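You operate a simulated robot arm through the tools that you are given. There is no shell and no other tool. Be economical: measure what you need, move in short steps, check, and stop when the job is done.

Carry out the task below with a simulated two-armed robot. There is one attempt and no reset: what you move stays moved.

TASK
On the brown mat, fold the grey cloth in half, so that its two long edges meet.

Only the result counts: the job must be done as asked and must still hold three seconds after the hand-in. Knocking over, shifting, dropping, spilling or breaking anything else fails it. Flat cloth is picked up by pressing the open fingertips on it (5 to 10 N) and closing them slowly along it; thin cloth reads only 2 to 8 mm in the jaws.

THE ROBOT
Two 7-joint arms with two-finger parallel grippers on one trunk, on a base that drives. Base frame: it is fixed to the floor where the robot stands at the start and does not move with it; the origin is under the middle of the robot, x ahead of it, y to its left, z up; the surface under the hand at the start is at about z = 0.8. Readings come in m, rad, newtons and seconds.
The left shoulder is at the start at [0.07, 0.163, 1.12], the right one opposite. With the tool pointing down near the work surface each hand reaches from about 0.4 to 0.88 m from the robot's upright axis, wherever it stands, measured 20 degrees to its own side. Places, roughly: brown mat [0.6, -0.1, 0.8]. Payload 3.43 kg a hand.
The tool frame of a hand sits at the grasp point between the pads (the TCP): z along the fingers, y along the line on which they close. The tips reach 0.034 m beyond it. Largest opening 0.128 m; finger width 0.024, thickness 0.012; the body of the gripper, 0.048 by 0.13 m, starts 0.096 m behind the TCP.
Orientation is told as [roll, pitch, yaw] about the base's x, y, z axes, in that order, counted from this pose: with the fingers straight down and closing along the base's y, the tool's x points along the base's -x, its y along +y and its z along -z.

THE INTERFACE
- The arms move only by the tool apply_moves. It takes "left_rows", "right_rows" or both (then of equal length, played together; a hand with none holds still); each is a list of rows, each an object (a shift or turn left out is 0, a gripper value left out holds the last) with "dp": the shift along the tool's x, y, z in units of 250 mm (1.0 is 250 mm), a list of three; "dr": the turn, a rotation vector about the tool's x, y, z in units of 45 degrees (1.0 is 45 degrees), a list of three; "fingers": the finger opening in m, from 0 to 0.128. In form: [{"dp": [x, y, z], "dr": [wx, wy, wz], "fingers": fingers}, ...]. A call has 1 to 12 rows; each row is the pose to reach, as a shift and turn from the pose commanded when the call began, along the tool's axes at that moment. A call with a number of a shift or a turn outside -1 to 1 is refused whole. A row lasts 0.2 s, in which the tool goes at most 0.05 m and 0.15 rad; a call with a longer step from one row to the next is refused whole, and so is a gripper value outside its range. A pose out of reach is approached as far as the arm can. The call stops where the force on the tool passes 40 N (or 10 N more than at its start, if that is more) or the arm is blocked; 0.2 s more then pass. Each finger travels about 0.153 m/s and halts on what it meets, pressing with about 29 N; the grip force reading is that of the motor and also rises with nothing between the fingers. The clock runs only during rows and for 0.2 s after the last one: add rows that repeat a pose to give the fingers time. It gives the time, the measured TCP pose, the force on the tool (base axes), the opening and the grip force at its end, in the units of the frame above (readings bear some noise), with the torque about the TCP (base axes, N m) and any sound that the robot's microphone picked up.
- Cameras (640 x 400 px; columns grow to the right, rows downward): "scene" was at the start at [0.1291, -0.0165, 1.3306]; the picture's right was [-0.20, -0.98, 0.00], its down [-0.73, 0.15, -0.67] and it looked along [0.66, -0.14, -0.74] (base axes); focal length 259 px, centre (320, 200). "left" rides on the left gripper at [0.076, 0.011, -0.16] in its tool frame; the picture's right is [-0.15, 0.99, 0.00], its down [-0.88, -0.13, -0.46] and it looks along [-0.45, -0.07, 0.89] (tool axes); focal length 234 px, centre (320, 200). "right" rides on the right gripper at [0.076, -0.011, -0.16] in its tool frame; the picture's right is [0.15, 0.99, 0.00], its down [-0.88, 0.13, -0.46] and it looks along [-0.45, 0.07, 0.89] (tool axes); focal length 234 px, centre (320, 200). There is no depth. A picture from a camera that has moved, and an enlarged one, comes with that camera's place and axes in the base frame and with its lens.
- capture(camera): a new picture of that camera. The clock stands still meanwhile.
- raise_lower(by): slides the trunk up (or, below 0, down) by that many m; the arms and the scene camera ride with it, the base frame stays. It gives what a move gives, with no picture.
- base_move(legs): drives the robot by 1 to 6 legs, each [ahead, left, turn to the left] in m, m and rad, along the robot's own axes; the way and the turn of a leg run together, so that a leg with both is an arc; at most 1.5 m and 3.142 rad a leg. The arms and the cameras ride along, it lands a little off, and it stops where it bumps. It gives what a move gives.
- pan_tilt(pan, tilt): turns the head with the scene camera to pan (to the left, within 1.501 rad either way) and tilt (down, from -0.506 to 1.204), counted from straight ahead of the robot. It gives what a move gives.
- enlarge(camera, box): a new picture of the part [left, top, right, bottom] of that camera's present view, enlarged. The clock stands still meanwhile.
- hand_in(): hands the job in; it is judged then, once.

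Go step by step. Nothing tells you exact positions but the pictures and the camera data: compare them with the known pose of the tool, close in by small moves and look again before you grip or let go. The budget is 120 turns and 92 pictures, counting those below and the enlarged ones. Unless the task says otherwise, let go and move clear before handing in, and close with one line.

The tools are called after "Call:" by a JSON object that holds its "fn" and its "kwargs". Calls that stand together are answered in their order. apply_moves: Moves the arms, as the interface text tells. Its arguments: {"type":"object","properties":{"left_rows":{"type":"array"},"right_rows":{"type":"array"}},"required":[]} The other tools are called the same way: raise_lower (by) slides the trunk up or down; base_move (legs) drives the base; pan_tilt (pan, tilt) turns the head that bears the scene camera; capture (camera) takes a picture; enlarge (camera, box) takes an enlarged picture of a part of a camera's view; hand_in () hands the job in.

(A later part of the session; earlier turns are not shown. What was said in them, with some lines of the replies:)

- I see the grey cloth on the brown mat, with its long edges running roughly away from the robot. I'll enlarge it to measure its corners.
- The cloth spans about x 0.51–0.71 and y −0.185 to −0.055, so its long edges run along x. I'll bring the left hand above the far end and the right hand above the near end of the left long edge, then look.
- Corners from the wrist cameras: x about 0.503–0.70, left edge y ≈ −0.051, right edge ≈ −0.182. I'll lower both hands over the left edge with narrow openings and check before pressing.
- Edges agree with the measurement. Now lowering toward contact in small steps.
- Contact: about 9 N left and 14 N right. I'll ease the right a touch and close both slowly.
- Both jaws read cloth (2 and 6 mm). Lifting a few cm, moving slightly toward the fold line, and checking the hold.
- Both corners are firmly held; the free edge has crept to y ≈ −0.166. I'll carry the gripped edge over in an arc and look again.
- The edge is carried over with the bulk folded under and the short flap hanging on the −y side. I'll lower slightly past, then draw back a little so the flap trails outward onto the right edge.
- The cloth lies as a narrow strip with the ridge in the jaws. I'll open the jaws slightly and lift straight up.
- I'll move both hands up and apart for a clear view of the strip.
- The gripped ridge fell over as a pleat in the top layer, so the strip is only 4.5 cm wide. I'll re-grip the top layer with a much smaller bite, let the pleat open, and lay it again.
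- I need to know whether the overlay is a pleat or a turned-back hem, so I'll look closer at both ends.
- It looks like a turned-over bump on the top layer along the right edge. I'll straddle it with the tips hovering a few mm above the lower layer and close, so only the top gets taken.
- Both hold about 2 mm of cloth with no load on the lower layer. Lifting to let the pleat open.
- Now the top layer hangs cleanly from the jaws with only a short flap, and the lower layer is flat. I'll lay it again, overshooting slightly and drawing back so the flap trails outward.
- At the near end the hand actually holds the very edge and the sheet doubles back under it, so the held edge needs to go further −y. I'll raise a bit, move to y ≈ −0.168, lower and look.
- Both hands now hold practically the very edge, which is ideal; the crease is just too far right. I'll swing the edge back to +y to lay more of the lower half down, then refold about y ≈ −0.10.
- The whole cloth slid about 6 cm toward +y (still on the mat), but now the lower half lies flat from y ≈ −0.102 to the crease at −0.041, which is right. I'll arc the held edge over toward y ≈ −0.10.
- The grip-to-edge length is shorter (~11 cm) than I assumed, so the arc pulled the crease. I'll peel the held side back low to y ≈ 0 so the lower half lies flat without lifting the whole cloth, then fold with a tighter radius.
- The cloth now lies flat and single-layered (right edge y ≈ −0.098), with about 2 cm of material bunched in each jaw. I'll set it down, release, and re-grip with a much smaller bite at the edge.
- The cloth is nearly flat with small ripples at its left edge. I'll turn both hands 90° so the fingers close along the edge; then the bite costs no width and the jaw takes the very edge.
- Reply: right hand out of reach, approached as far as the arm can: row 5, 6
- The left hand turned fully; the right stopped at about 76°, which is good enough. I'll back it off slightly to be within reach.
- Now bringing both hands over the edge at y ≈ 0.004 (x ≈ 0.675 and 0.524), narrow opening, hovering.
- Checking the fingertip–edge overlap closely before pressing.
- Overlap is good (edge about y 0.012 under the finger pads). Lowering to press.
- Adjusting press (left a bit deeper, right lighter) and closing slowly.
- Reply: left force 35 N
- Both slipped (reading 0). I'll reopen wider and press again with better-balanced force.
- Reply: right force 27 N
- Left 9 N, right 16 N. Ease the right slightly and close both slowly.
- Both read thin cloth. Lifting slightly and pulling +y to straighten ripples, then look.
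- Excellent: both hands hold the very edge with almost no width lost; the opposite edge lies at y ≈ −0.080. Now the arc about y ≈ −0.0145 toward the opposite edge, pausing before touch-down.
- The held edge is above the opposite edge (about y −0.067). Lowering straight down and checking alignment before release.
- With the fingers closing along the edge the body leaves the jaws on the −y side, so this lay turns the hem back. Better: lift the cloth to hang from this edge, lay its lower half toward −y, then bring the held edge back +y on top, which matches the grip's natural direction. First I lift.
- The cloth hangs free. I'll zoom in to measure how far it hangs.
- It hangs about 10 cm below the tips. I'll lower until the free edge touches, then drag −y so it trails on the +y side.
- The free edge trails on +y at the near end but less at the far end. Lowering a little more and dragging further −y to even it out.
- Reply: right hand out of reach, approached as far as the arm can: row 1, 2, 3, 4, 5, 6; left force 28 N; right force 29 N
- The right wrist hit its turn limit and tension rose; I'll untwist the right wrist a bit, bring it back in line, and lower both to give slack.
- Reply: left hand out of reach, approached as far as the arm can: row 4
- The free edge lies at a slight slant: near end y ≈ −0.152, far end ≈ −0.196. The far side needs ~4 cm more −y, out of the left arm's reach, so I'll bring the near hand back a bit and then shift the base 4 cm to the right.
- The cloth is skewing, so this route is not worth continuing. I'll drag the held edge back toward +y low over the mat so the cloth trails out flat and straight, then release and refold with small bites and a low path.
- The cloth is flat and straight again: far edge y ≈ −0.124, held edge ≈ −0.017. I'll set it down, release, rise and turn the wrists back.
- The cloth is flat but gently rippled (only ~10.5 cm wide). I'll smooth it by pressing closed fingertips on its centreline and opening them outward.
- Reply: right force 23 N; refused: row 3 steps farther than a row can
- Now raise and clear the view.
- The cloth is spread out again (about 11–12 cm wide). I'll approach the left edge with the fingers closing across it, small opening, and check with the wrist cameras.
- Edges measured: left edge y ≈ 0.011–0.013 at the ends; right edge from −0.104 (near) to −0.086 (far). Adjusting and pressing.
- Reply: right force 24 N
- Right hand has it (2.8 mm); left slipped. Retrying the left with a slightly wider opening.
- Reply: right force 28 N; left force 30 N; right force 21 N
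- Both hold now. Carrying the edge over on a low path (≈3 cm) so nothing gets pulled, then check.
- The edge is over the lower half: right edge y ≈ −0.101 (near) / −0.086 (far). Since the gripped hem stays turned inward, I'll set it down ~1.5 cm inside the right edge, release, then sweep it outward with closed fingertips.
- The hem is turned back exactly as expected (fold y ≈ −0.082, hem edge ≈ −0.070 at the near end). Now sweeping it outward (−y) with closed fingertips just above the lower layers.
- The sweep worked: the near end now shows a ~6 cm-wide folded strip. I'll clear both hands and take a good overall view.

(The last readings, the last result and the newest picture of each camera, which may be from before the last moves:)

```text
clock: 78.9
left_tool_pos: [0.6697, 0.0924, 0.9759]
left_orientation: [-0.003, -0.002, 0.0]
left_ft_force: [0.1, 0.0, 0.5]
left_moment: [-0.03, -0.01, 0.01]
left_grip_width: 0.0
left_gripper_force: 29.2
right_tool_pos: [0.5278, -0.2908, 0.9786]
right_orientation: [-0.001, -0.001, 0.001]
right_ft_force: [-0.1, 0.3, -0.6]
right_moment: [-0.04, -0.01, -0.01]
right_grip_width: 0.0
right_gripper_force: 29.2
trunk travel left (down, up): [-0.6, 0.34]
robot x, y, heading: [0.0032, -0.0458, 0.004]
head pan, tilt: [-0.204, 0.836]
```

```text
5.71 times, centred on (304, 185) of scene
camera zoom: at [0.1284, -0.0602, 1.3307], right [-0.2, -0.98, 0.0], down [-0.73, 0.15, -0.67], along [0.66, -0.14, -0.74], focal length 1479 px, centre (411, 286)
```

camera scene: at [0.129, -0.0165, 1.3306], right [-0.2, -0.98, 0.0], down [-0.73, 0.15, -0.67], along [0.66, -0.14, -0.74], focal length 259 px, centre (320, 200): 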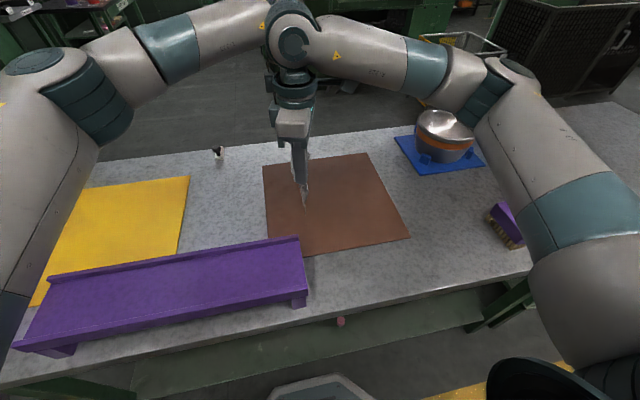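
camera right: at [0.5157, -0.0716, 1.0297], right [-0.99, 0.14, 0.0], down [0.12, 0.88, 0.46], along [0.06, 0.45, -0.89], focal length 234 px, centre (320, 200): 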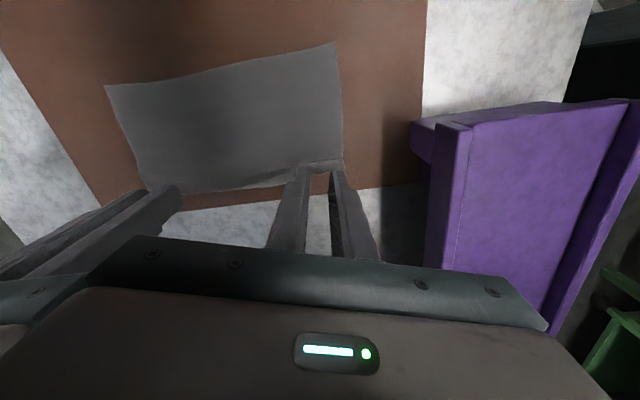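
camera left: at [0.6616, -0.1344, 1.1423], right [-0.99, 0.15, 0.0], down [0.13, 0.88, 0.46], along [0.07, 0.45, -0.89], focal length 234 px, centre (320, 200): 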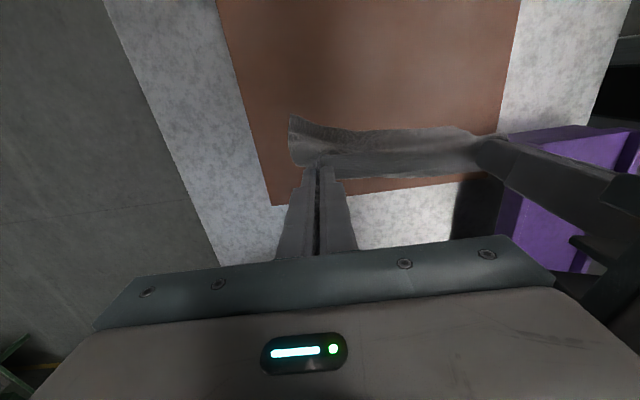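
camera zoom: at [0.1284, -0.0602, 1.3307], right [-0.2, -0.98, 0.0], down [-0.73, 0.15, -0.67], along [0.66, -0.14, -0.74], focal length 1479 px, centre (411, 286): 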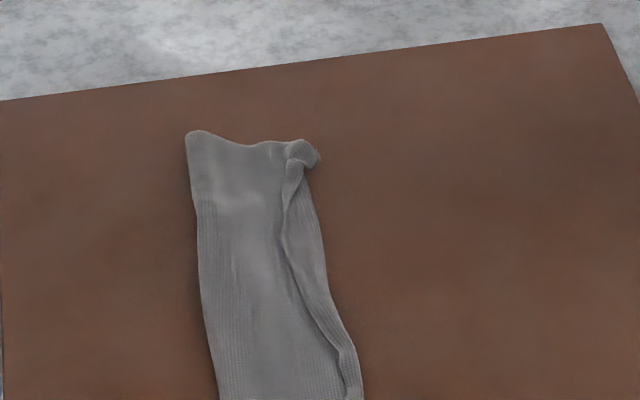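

I need to know whether the strip along the right side is the lower layer or a hem, so one closer look.

Call:
{"fn": "enlarge", "kwargs": {"camera": "left", "box": [64, 30, 256, 150]}}

```text
3.33 times, centred on (160, 90) of left
camera zoom: at [0.5936, 0.1037, 1.1359], right [0.15, 0.99, 0.0], down [0.88, -0.13, 0.46], along [0.45, -0.07, -0.89], focal length 781 px, centre (853, 567)
```

zoom: 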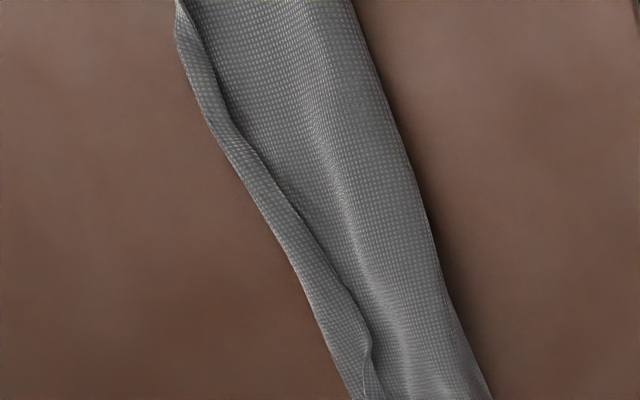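

The stack is essentially halved (both layers ~6 cm) with a ~12–15 mm hem still turned in along the right side. A gentle spread from the centreline should flip that hem outward and even the crease; I'll approach lightly.

Call:
{"fn": "apply_moves", "kwargs": {"left_rows": [{"dp": [0.006, -0.15, 0.03]}, {"dp": [0.012, -0.3, 0.08]}, {"dp": [0.02, -0.45, 0.14]}, {"dp": [0.026, -0.6, 0.2]}, {"dp": [0.031, -0.71, 0.28]}, {"dp": [0.031, -0.71, 0.4]}, {"dp": [0.031, -0.71, 0.5]}, {"dp": [0.031, -0.71, 0.52]}, {"dp": [0.031, -0.71, 0.522]}], "right_rows": [{"dp": [-0.014, 0.17, 0.03]}, {"dp": [-0.028, 0.34, 0.08]}, {"dp": [-0.042, 0.51, 0.14]}, {"dp": [-0.056, 0.68, 0.2]}, {"dp": [-0.069, 0.823, 0.28]}, {"dp": [-0.069, 0.823, 0.4]}, {"dp": [-0.069, 0.823, 0.5]}, {"dp": [-0.069, 0.823, 0.53]}, {"dp": [-0.069, 0.823, 0.533]}]}}

```text
clock: 80.1
left_tool_pos: [0.6679, -0.076, 0.9085]
left_orientation: [0.002, -0.002, -0.005]
left_ft_force: [5.1, 8.9, -0.6]
left_moment: [-1.59, 0.91, -0.93]
left_grip_width: 0.0
left_gripper_force: 28.9
right_tool_pos: [0.5479, -0.0988, 0.9109]
right_orientation: [-0.008, 0.002, -0.012]
right_ft_force: [-4.9, -8.1, 0.8]
right_moment: [1.57, -0.87, -0.03]
right_grip_width: 0.0
right_gripper_force: 29.3
trunk travel left (down, up): [-0.6, 0.34]
robot x, y, heading: [-0.0013, -0.0447, -0.005]
head pan, tilt: [-0.204, 0.836]
stopped in row 6 (left hand): the force on the tool passed its limit at 88 N (the readings are from after the stop); the commanded pose is now the measured one
```

The hands bumped into each other at that spacing; nothing else touched. Backing both off and using a wider spacing.

Call:
{"fn": "apply_moves", "kwargs": {"left_rows": [{"dp": [-0.04, 0.08, -0.04]}, {"dp": [-0.06, 0.2, -0.08]}, {"dp": [-0.06, 0.3, -0.1]}], "right_rows": [{"dp": [0.04, -0.08, 0]}, {"dp": [0.07, -0.1, 0]}, {"dp": [0.07, 0.055, 0]}]}}

```text
clock: 80.9
left_tool_pos: [0.6819, -0.0001, 0.9347]
left_orientation: [0.003, 0.0, -0.005]
left_ft_force: [0.8, 0.3, 0.2]
left_moment: [-0.06, 0.02, 0.01]
left_grip_width: 0.0001
left_gripper_force: 28.8
right_tool_pos: [0.5301, -0.0805, 0.9066]
right_orientation: [-0.009, 0.0, -0.012]
right_ft_force: [0.3, 0.4, 0.5]
right_moment: [-0.02, -0.01, 0.0]
right_grip_width: 0.0002
right_gripper_force: 29.5
trunk travel left (down, up): [-0.6, 0.34]
robot x, y, heading: [0.004, -0.0476, -0.002]
head pan, tilt: [-0.204, 0.836]
```

Call:
{"fn": "apply_moves", "kwargs": {"left_rows": [{"dp": [0.01, -0.12, 0.06]}, {"dp": [0.02, -0.24, 0.14]}, {"dp": [0.032, -0.34, 0.24]}, {"dp": [0.032, -0.34, 0.34]}, {"dp": [0.032, -0.34, 0.357]}], "right_rows": [{"dp": [0, -0.018, 0.05]}, {"dp": [0, -0.018, 0.1]}, {"dp": [0, -0.018, 0.16]}, {"dp": [0, -0.018, 0.225]}, {"dp": [0, -0.018, 0.244]}]}}

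```text
clock: 82.1
left_tool_pos: [0.6728, -0.0899, 0.8433]
left_orientation: [0.004, 0.0, -0.006]
left_ft_force: [0.0, -0.2, -1.3]
left_moment: [0.03, 0.0, 0.02]
left_grip_width: 0.0
left_gripper_force: 29.1
right_tool_pos: [0.5305, -0.0897, 0.8486]
right_orientation: [-0.005, 0.002, -0.013]
right_ft_force: [-1.2, -0.6, -0.3]
right_moment: [-0.02, 0.0, 0.0]
right_grip_width: 0.0001
right_gripper_force: 29.2
trunk travel left (down, up): [-0.6, 0.34]
robot x, y, heading: [-0.004, -0.0456, 0.0]
head pan, tilt: [-0.204, 0.836]
```

Call:
{"fn": "apply_moves", "kwargs": {"left_rows": [{"dp": [0, 0.01, 0.002]}, {"dp": [0, 0.01, 0.002], "fingers": 0.012}, {"dp": [0, 0.01, 0.002], "fingers": 0.024}, {"dp": [0, 0.01, 0.002], "fingers": 0.036}, {"dp": [0, 0.01, 0.002], "fingers": 0.048}, {"dp": [0, 0.01, 0.002], "fingers": 0.06}, {"dp": [0, 0.01, 0.002], "fingers": 0.072}, {"dp": [0, 0.01, 0.002], "fingers": 0.084}, {"dp": [0, 0.01, 0.002], "fingers": 0.084}, {"dp": [0, 0.01, -0.1]}, {"dp": [0, 0.01, -0.25]}], "right_rows": [{"dp": [0, 0.01, 0.006]}, {"dp": [0, 0.01, 0.006], "fingers": 0.012}, {"dp": [0, 0.01, 0.006], "fingers": 0.024}, {"dp": [0, 0.01, 0.006], "fingers": 0.036}, {"dp": [0, 0.01, 0.006], "fingers": 0.048}, {"dp": [0, 0.01, 0.006], "fingers": 0.06}, {"dp": [0, 0.01, 0.006], "fingers": 0.072}, {"dp": [0, 0.01, 0.006], "fingers": 0.084}, {"dp": [0, 0.01, 0.006], "fingers": 0.084}, {"dp": [0, 0.01, -0.1]}, {"dp": [0, 0.01, -0.25]}]}}

```text
clock: 84.5
left_tool_pos: [0.6715, -0.0865, 0.9086]
left_orientation: [0.002, -0.001, -0.005]
left_ft_force: [0.4, 0.4, -0.1]
left_moment: [0.0, -0.02, -0.03]
left_grip_width: 0.0841
left_gripper_force: 0.0
right_tool_pos: [0.5291, -0.0891, 0.9099]
right_orientation: [-0.007, 0.0, -0.012]
right_ft_force: [0.4, 0.6, 0.7]
right_moment: [-0.02, 0.01, 0.03]
right_grip_width: 0.0839
right_gripper_force: 0.1
trunk travel left (down, up): [-0.6, 0.34]
robot x, y, heading: [-0.0021, -0.0454, 0.004]
head pan, tilt: [-0.204, 0.836]
```

Same gentle spread in the middle with the left hand, the right hand moving clear.

Call:
{"fn": "apply_moves", "kwargs": {"left_rows": [{"dp": [0, 0, 0], "fingers": 0.0}, {"dp": [0, 0, 0]}, {"dp": [0, 0, 0]}, {"dp": [0, 0, 0]}, {"dp": [0.13, 0, 0.05]}, {"dp": [0.27, 0, 0.1]}, {"dp": [0.27, 0, 0.2]}, {"dp": [0.27, 0, 0.25]}, {"dp": [0.27, 0, 0.256]}], "right_rows": [{"dp": [0, -0.15, -0.1]}, {"dp": [0, -0.33, -0.15]}, {"dp": [0, -0.51, -0.2]}, {"dp": [0, -0.69, -0.2]}, {"dp": [0, -0.87, -0.2]}, {"dp": [0, -1.0, -0.2]}, {"dp": [0, -1.0, -0.2]}, {"dp": [0, -1.0, -0.2]}, {"dp": [0, -1.0, -0.2]}]}}

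Call:
{"fn": "apply_moves", "kwargs": {"left_rows": [{"dp": [0, 0, 0.002]}, {"dp": [0, 0, 0.002], "fingers": 0.012}, {"dp": [0, 0, 0.002], "fingers": 0.024}, {"dp": [0, 0, 0.002], "fingers": 0.036}, {"dp": [0, 0, 0.002], "fingers": 0.048}, {"dp": [0, 0, 0.002], "fingers": 0.06}, {"dp": [0, 0, 0.002], "fingers": 0.072}, {"dp": [0, 0, 0.002], "fingers": 0.084}, {"dp": [0, 0, 0.002], "fingers": 0.084}, {"dp": [0, 0, -0.1]}, {"dp": [0, 0, -0.25]}]}}

Call:
{"fn": "apply_moves", "kwargs": {"left_rows": [{"dp": [0, 0.1, -0.15]}, {"dp": [0, 0.25, -0.25]}, {"dp": [0, 0.43, -0.25]}, {"dp": [0, 0.61, -0.25]}, {"dp": [0, 0.79, -0.25]}, {"dp": [0, 0.95, -0.25]}]}}

Call:
{"fn": "enlarge", "kwargs": {"camera": "scene", "box": [248, 155, 376, 235]}}

```text
clock: 86.5
left_tool_pos: [0.606, -0.0852, 0.8424]
left_orientation: [0.003, -0.003, -0.005]
left_ft_force: [-0.9, 0.8, 4.4]
left_moment: [0.06, -0.01, 0.02]
left_grip_width: 0.0001
left_gripper_force: 29.2
right_tool_pos: [0.5298, -0.3383, 0.9624]
right_orientation: [-0.006, 0.003, -0.012]
right_ft_force: [0.4, 1.3, 0.1]
right_moment: [0.0, 0.01, 0.02]
right_grip_width: 0.0838
right_gripper_force: 0.2
trunk travel left (down, up): [-0.6, 0.34]
robot x, y, heading: [-0.0009, -0.046, 0.002]
head pan, tilt: [-0.204, 0.836]
```

```text
clock: 88.9
left_tool_pos: [0.6066, -0.0841, 0.9054]
left_orientation: [0.004, -0.001, -0.006]
left_ft_force: [0.3, 0.6, 0.0]
left_moment: [-0.01, 0.0, -0.01]
left_grip_width: 0.0837
left_gripper_force: 0.0
right_tool_pos: [0.529, -0.3379, 0.9627]
right_orientation: [-0.005, 0.0, -0.012]
right_ft_force: [0.2, 0.2, -0.1]
right_moment: [0.02, -0.03, -0.01]
right_grip_width: 0.084
right_gripper_force: 0.1
trunk travel left (down, up): [-0.6, 0.34]
robot x, y, heading: [-0.0004, -0.046, -0.002]
head pan, tilt: [-0.204, 0.836]
```

```text
clock: 90.3
left_tool_pos: [0.6052, 0.1516, 0.9702]
left_orientation: [0.004, -0.001, -0.008]
left_ft_force: [-0.9, 0.5, -0.2]
left_moment: [-0.04, 0.0, -0.05]
left_grip_width: 0.0839
left_gripper_force: 0.0
right_tool_pos: [0.5283, -0.3368, 0.9625]
right_orientation: [-0.009, 0.0, -0.011]
right_ft_force: [-0.1, 0.1, -0.5]
right_moment: [-0.03, -0.01, -0.03]
right_grip_width: 0.0842
right_gripper_force: 0.1
trunk travel left (down, up): [-0.6, 0.34]
robot x, y, heading: [-0.0004, -0.0466, -0.003]
head pan, tilt: [-0.204, 0.836]
```

```text
5.00 times, centred on (312, 195) of scene
camera zoom: at [0.1286, -0.0606, 1.3306], right [-0.2, -0.98, 0.0], down [-0.73, 0.15, -0.67], along [0.66, -0.14, -0.74], focal length 1294 px, centre (360, 225)
```

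zoom: 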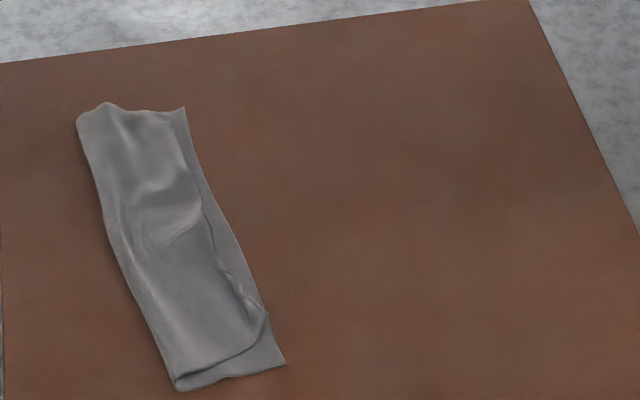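

The hem has opened out: the top edge now lies parallel, about 1 cm inside the lower edge, with some slack in the top layer. I have no pictures left, so I'll do one bounded correction: press lightly on the top layer and draw it only ~1.2 cm toward the edge at near and far ends.

Call:
{"fn": "apply_moves", "kwargs": {"left_rows": [{"dp": [-0.05, -0.13, 0.04], "fingers": 0.0}, {"dp": [-0.1, -0.27, 0.08]}, {"dp": [-0.15, -0.4, 0.14]}, {"dp": [-0.2, -0.54, 0.2]}, {"dp": [-0.24, -0.67, 0.26]}, {"dp": [-0.28, -0.806, 0.31]}], "right_rows": [{"dp": [0, 0.15, 0.04], "fingers": 0.0}, {"dp": [0, 0.31, 0.08]}, {"dp": [-0.01, 0.47, 0.12]}, {"dp": [-0.02, 0.63, 0.17]}, {"dp": [-0.027, 0.79, 0.22]}, {"dp": [-0.027, 0.95, 0.28]}]}}

```text
clock: 91.7
left_tool_pos: [0.6747, -0.0512, 0.8887]
left_orientation: [0.003, 0.0, -0.005]
left_ft_force: [0.9, 0.3, -0.2]
left_moment: [0.01, 0.02, 0.03]
left_grip_width: 0.0
left_gripper_force: 28.8
right_tool_pos: [0.5378, -0.1006, 0.8865]
right_orientation: [-0.007, 0.003, -0.014]
right_ft_force: [0.0, -0.1, 0.9]
right_moment: [0.0, 0.04, 0.0]
right_grip_width: 0.0002
right_gripper_force: 29.0
trunk travel left (down, up): [-0.6, 0.34]
robot x, y, heading: [-0.0003, -0.0458, 0.001]
head pan, tilt: [-0.204, 0.836]
```

Call:
{"fn": "apply_moves", "kwargs": {"left_rows": [{"dp": [0, 0, 0.06]}, {"dp": [0, 0, 0.13]}, {"dp": [0, 0, 0.165]}, {"dp": [0, 0, 0.173]}], "right_rows": [{"dp": [0, 0.1, 0.04]}, {"dp": [0, 0.1, 0.12]}, {"dp": [0, 0.1, 0.155]}, {"dp": [0, 0.1, 0.165]}]}}

```text
clock: 92.7
left_tool_pos: [0.6759, -0.049, 0.8471]
left_orientation: [0.005, -0.001, -0.007]
left_ft_force: [0.6, -0.6, -0.1]
left_moment: [0.01, 0.02, -0.03]
left_grip_width: 0.0002
left_gripper_force: 28.9
right_tool_pos: [0.5379, -0.076, 0.8485]
right_orientation: [-0.006, 0.002, -0.012]
right_ft_force: [-0.3, -0.5, -0.8]
right_moment: [-0.02, 0.0, 0.02]
right_grip_width: 0.0
right_gripper_force: 29.2
trunk travel left (down, up): [-0.6, 0.34]
robot x, y, heading: [-0.0007, -0.0462, 0.003]
head pan, tilt: [-0.204, 0.836]
```

Call:
{"fn": "apply_moves", "kwargs": {"left_rows": [{"dp": [0, 0, 0.012]}, {"dp": [0, 0, 0.012]}, {"dp": [0, -0.013, 0.012]}, {"dp": [0, -0.026, 0.012]}, {"dp": [0, -0.039, 0.012]}, {"dp": [0, -0.05, 0.012]}, {"dp": [0, -0.05, -0.02]}, {"dp": [0, -0.05, -0.15]}, {"dp": [0, -0.05, -0.3]}], "right_rows": [{"dp": [0, 0, 0.015]}, {"dp": [0, 0, 0.015]}, {"dp": [0, -0.013, 0.015]}, {"dp": [0, -0.026, 0.015]}, {"dp": [0, -0.039, 0.015]}, {"dp": [0, -0.05, 0.015]}, {"dp": [0, -0.05, -0.02]}, {"dp": [0, -0.05, -0.15]}, {"dp": [0, -0.05, -0.3]}]}}

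```text
clock: 94.7
left_tool_pos: [0.6751, -0.063, 0.9231]
left_orientation: [0.003, -0.002, -0.005]
left_ft_force: [0.5, 0.2, -0.4]
left_moment: [0.0, 0.01, 0.0]
left_grip_width: 0.0
left_gripper_force: 29.1
right_tool_pos: [0.5354, -0.0873, 0.9259]
right_orientation: [-0.007, 0.0, -0.012]
right_ft_force: [-0.7, 0.3, -0.5]
right_moment: [-0.03, -0.06, 0.0]
right_grip_width: 0.0001
right_gripper_force: 29.0
trunk travel left (down, up): [-0.6, 0.34]
robot x, y, heading: [-0.0042, -0.0463, -0.004]
head pan, tilt: [-0.204, 0.836]
```

Same bounded draw in the middle with the left hand, while the right hand moves clear.

Call:
{"fn": "apply_moves", "kwargs": {"left_rows": [{"dp": [0, 0, 0]}, {"dp": [0, 0, 0]}, {"dp": [0, 0, 0]}, {"dp": [0, 0, 0]}, {"dp": [0.14, 0.006, 0.06]}, {"dp": [0.28, 0.012, 0.12]}, {"dp": [0.28, 0.012, 0.22]}, {"dp": [0.28, 0.012, 0.3]}, {"dp": [0.28, 0.012, 0.314]}], "right_rows": [{"dp": [0, -0.15, -0.08]}, {"dp": [0, -0.33, -0.12]}, {"dp": [0, -0.51, -0.15]}, {"dp": [0, -0.69, -0.15]}, {"dp": [0, -0.87, -0.15]}, {"dp": [0, -1.0, -0.15]}, {"dp": [0, -1.0, -0.15]}, {"dp": [0, -1.0, -0.15]}, {"dp": [0, -1.0, -0.15]}]}}

Call:
{"fn": "apply_moves", "kwargs": {"left_rows": [{"dp": [0, 0, 0.002]}, {"dp": [0, -0.013, 0.002]}, {"dp": [0, -0.026, 0.002]}, {"dp": [0, -0.039, 0.002]}, {"dp": [0, -0.048, 0.002]}, {"dp": [0, -0.048, -0.03]}, {"dp": [0, -0.048, -0.18]}, {"dp": [0, -0.048, -0.35]}]}}

Call:
{"fn": "apply_moves", "kwargs": {"left_rows": [{"dp": [0, 0.15, -0.08]}, {"dp": [0, 0.33, -0.12]}, {"dp": [0, 0.51, -0.15]}, {"dp": [0, 0.69, -0.15]}, {"dp": [0, 0.85, -0.15]}]}}

```text
clock: 96.7
left_tool_pos: [0.6068, -0.0601, 0.8448]
left_orientation: [0.003, 0.0, -0.005]
left_ft_force: [-0.1, 0.8, 0.3]
left_moment: [-0.01, 0.01, 0.02]
left_grip_width: 0.0
left_gripper_force: 28.7
right_tool_pos: [0.5343, -0.3384, 0.9631]
right_orientation: [-0.008, 0.002, -0.014]
right_ft_force: [-0.4, -0.5, 0.3]
right_moment: [0.02, -0.02, 0.01]
right_grip_width: 0.0003
right_gripper_force: 28.9
trunk travel left (down, up): [-0.6, 0.34]
robot x, y, heading: [0.0012, -0.0439, -0.005]
head pan, tilt: [-0.204, 0.836]
```

```text
clock: 98.5
left_tool_pos: [0.6054, -0.07, 0.9305]
left_orientation: [0.006, 0.002, -0.007]
left_ft_force: [-0.8, 0.1, 0.2]
left_moment: [-0.01, -0.01, -0.02]
left_grip_width: 0.0003
left_gripper_force: 28.9
right_tool_pos: [0.5344, -0.338, 0.9636]
right_orientation: [-0.008, -0.001, -0.013]
right_ft_force: [-0.1, 0.5, -0.7]
right_moment: [-0.01, 0.0, -0.01]
right_grip_width: 0.0
right_gripper_force: 29.1
trunk travel left (down, up): [-0.6, 0.34]
robot x, y, heading: [0.0013, -0.0471, -0.004]
head pan, tilt: [-0.204, 0.836]
```

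```text
clock: 99.7
left_tool_pos: [0.6108, 0.1447, 0.9703]
left_orientation: [0.003, 0.001, -0.006]
left_ft_force: [-0.4, -0.6, 0.6]
left_moment: [-0.02, 0.0, 0.03]
left_grip_width: 0.0
left_gripper_force: 28.8
right_tool_pos: [0.5347, -0.3369, 0.9653]
right_orientation: [-0.006, 0.001, -0.011]
right_ft_force: [0.6, 0.3, 0.2]
right_moment: [-0.02, -0.02, 0.0]
right_grip_width: 0.0
right_gripper_force: 29.1
trunk travel left (down, up): [-0.6, 0.34]
robot x, y, heading: [0.0028, -0.0433, -0.001]
head pan, tilt: [-0.204, 0.836]
```

Both hands are clear. I'll try one last look in case a picture remains.

Call:
{"fn": "enlarge", "kwargs": {"camera": "scene", "box": [248, 155, 376, 235]}}

```text
refused: no pictures are left
```

No pictures are left, the hands are clear and the cloth is folded on the mat, so I'm handing in.

Call:
{"fn": "hand_in", "kwargs": {}}

```text
The job is handed in.
```

I folded the grey cloth in half along its length on the brown mat and handed it in, but I could not confirm that the two long edges meet. In the last picture the top edge lay about 1 cm inside the lower one. I then pressed lightly and drew the top layer about 1.2 cm toward that edge, with no pictures left to check the result. Both hands let go and are clear; at one point they bumped each other, and I saw nothing else on the bench disturbed.
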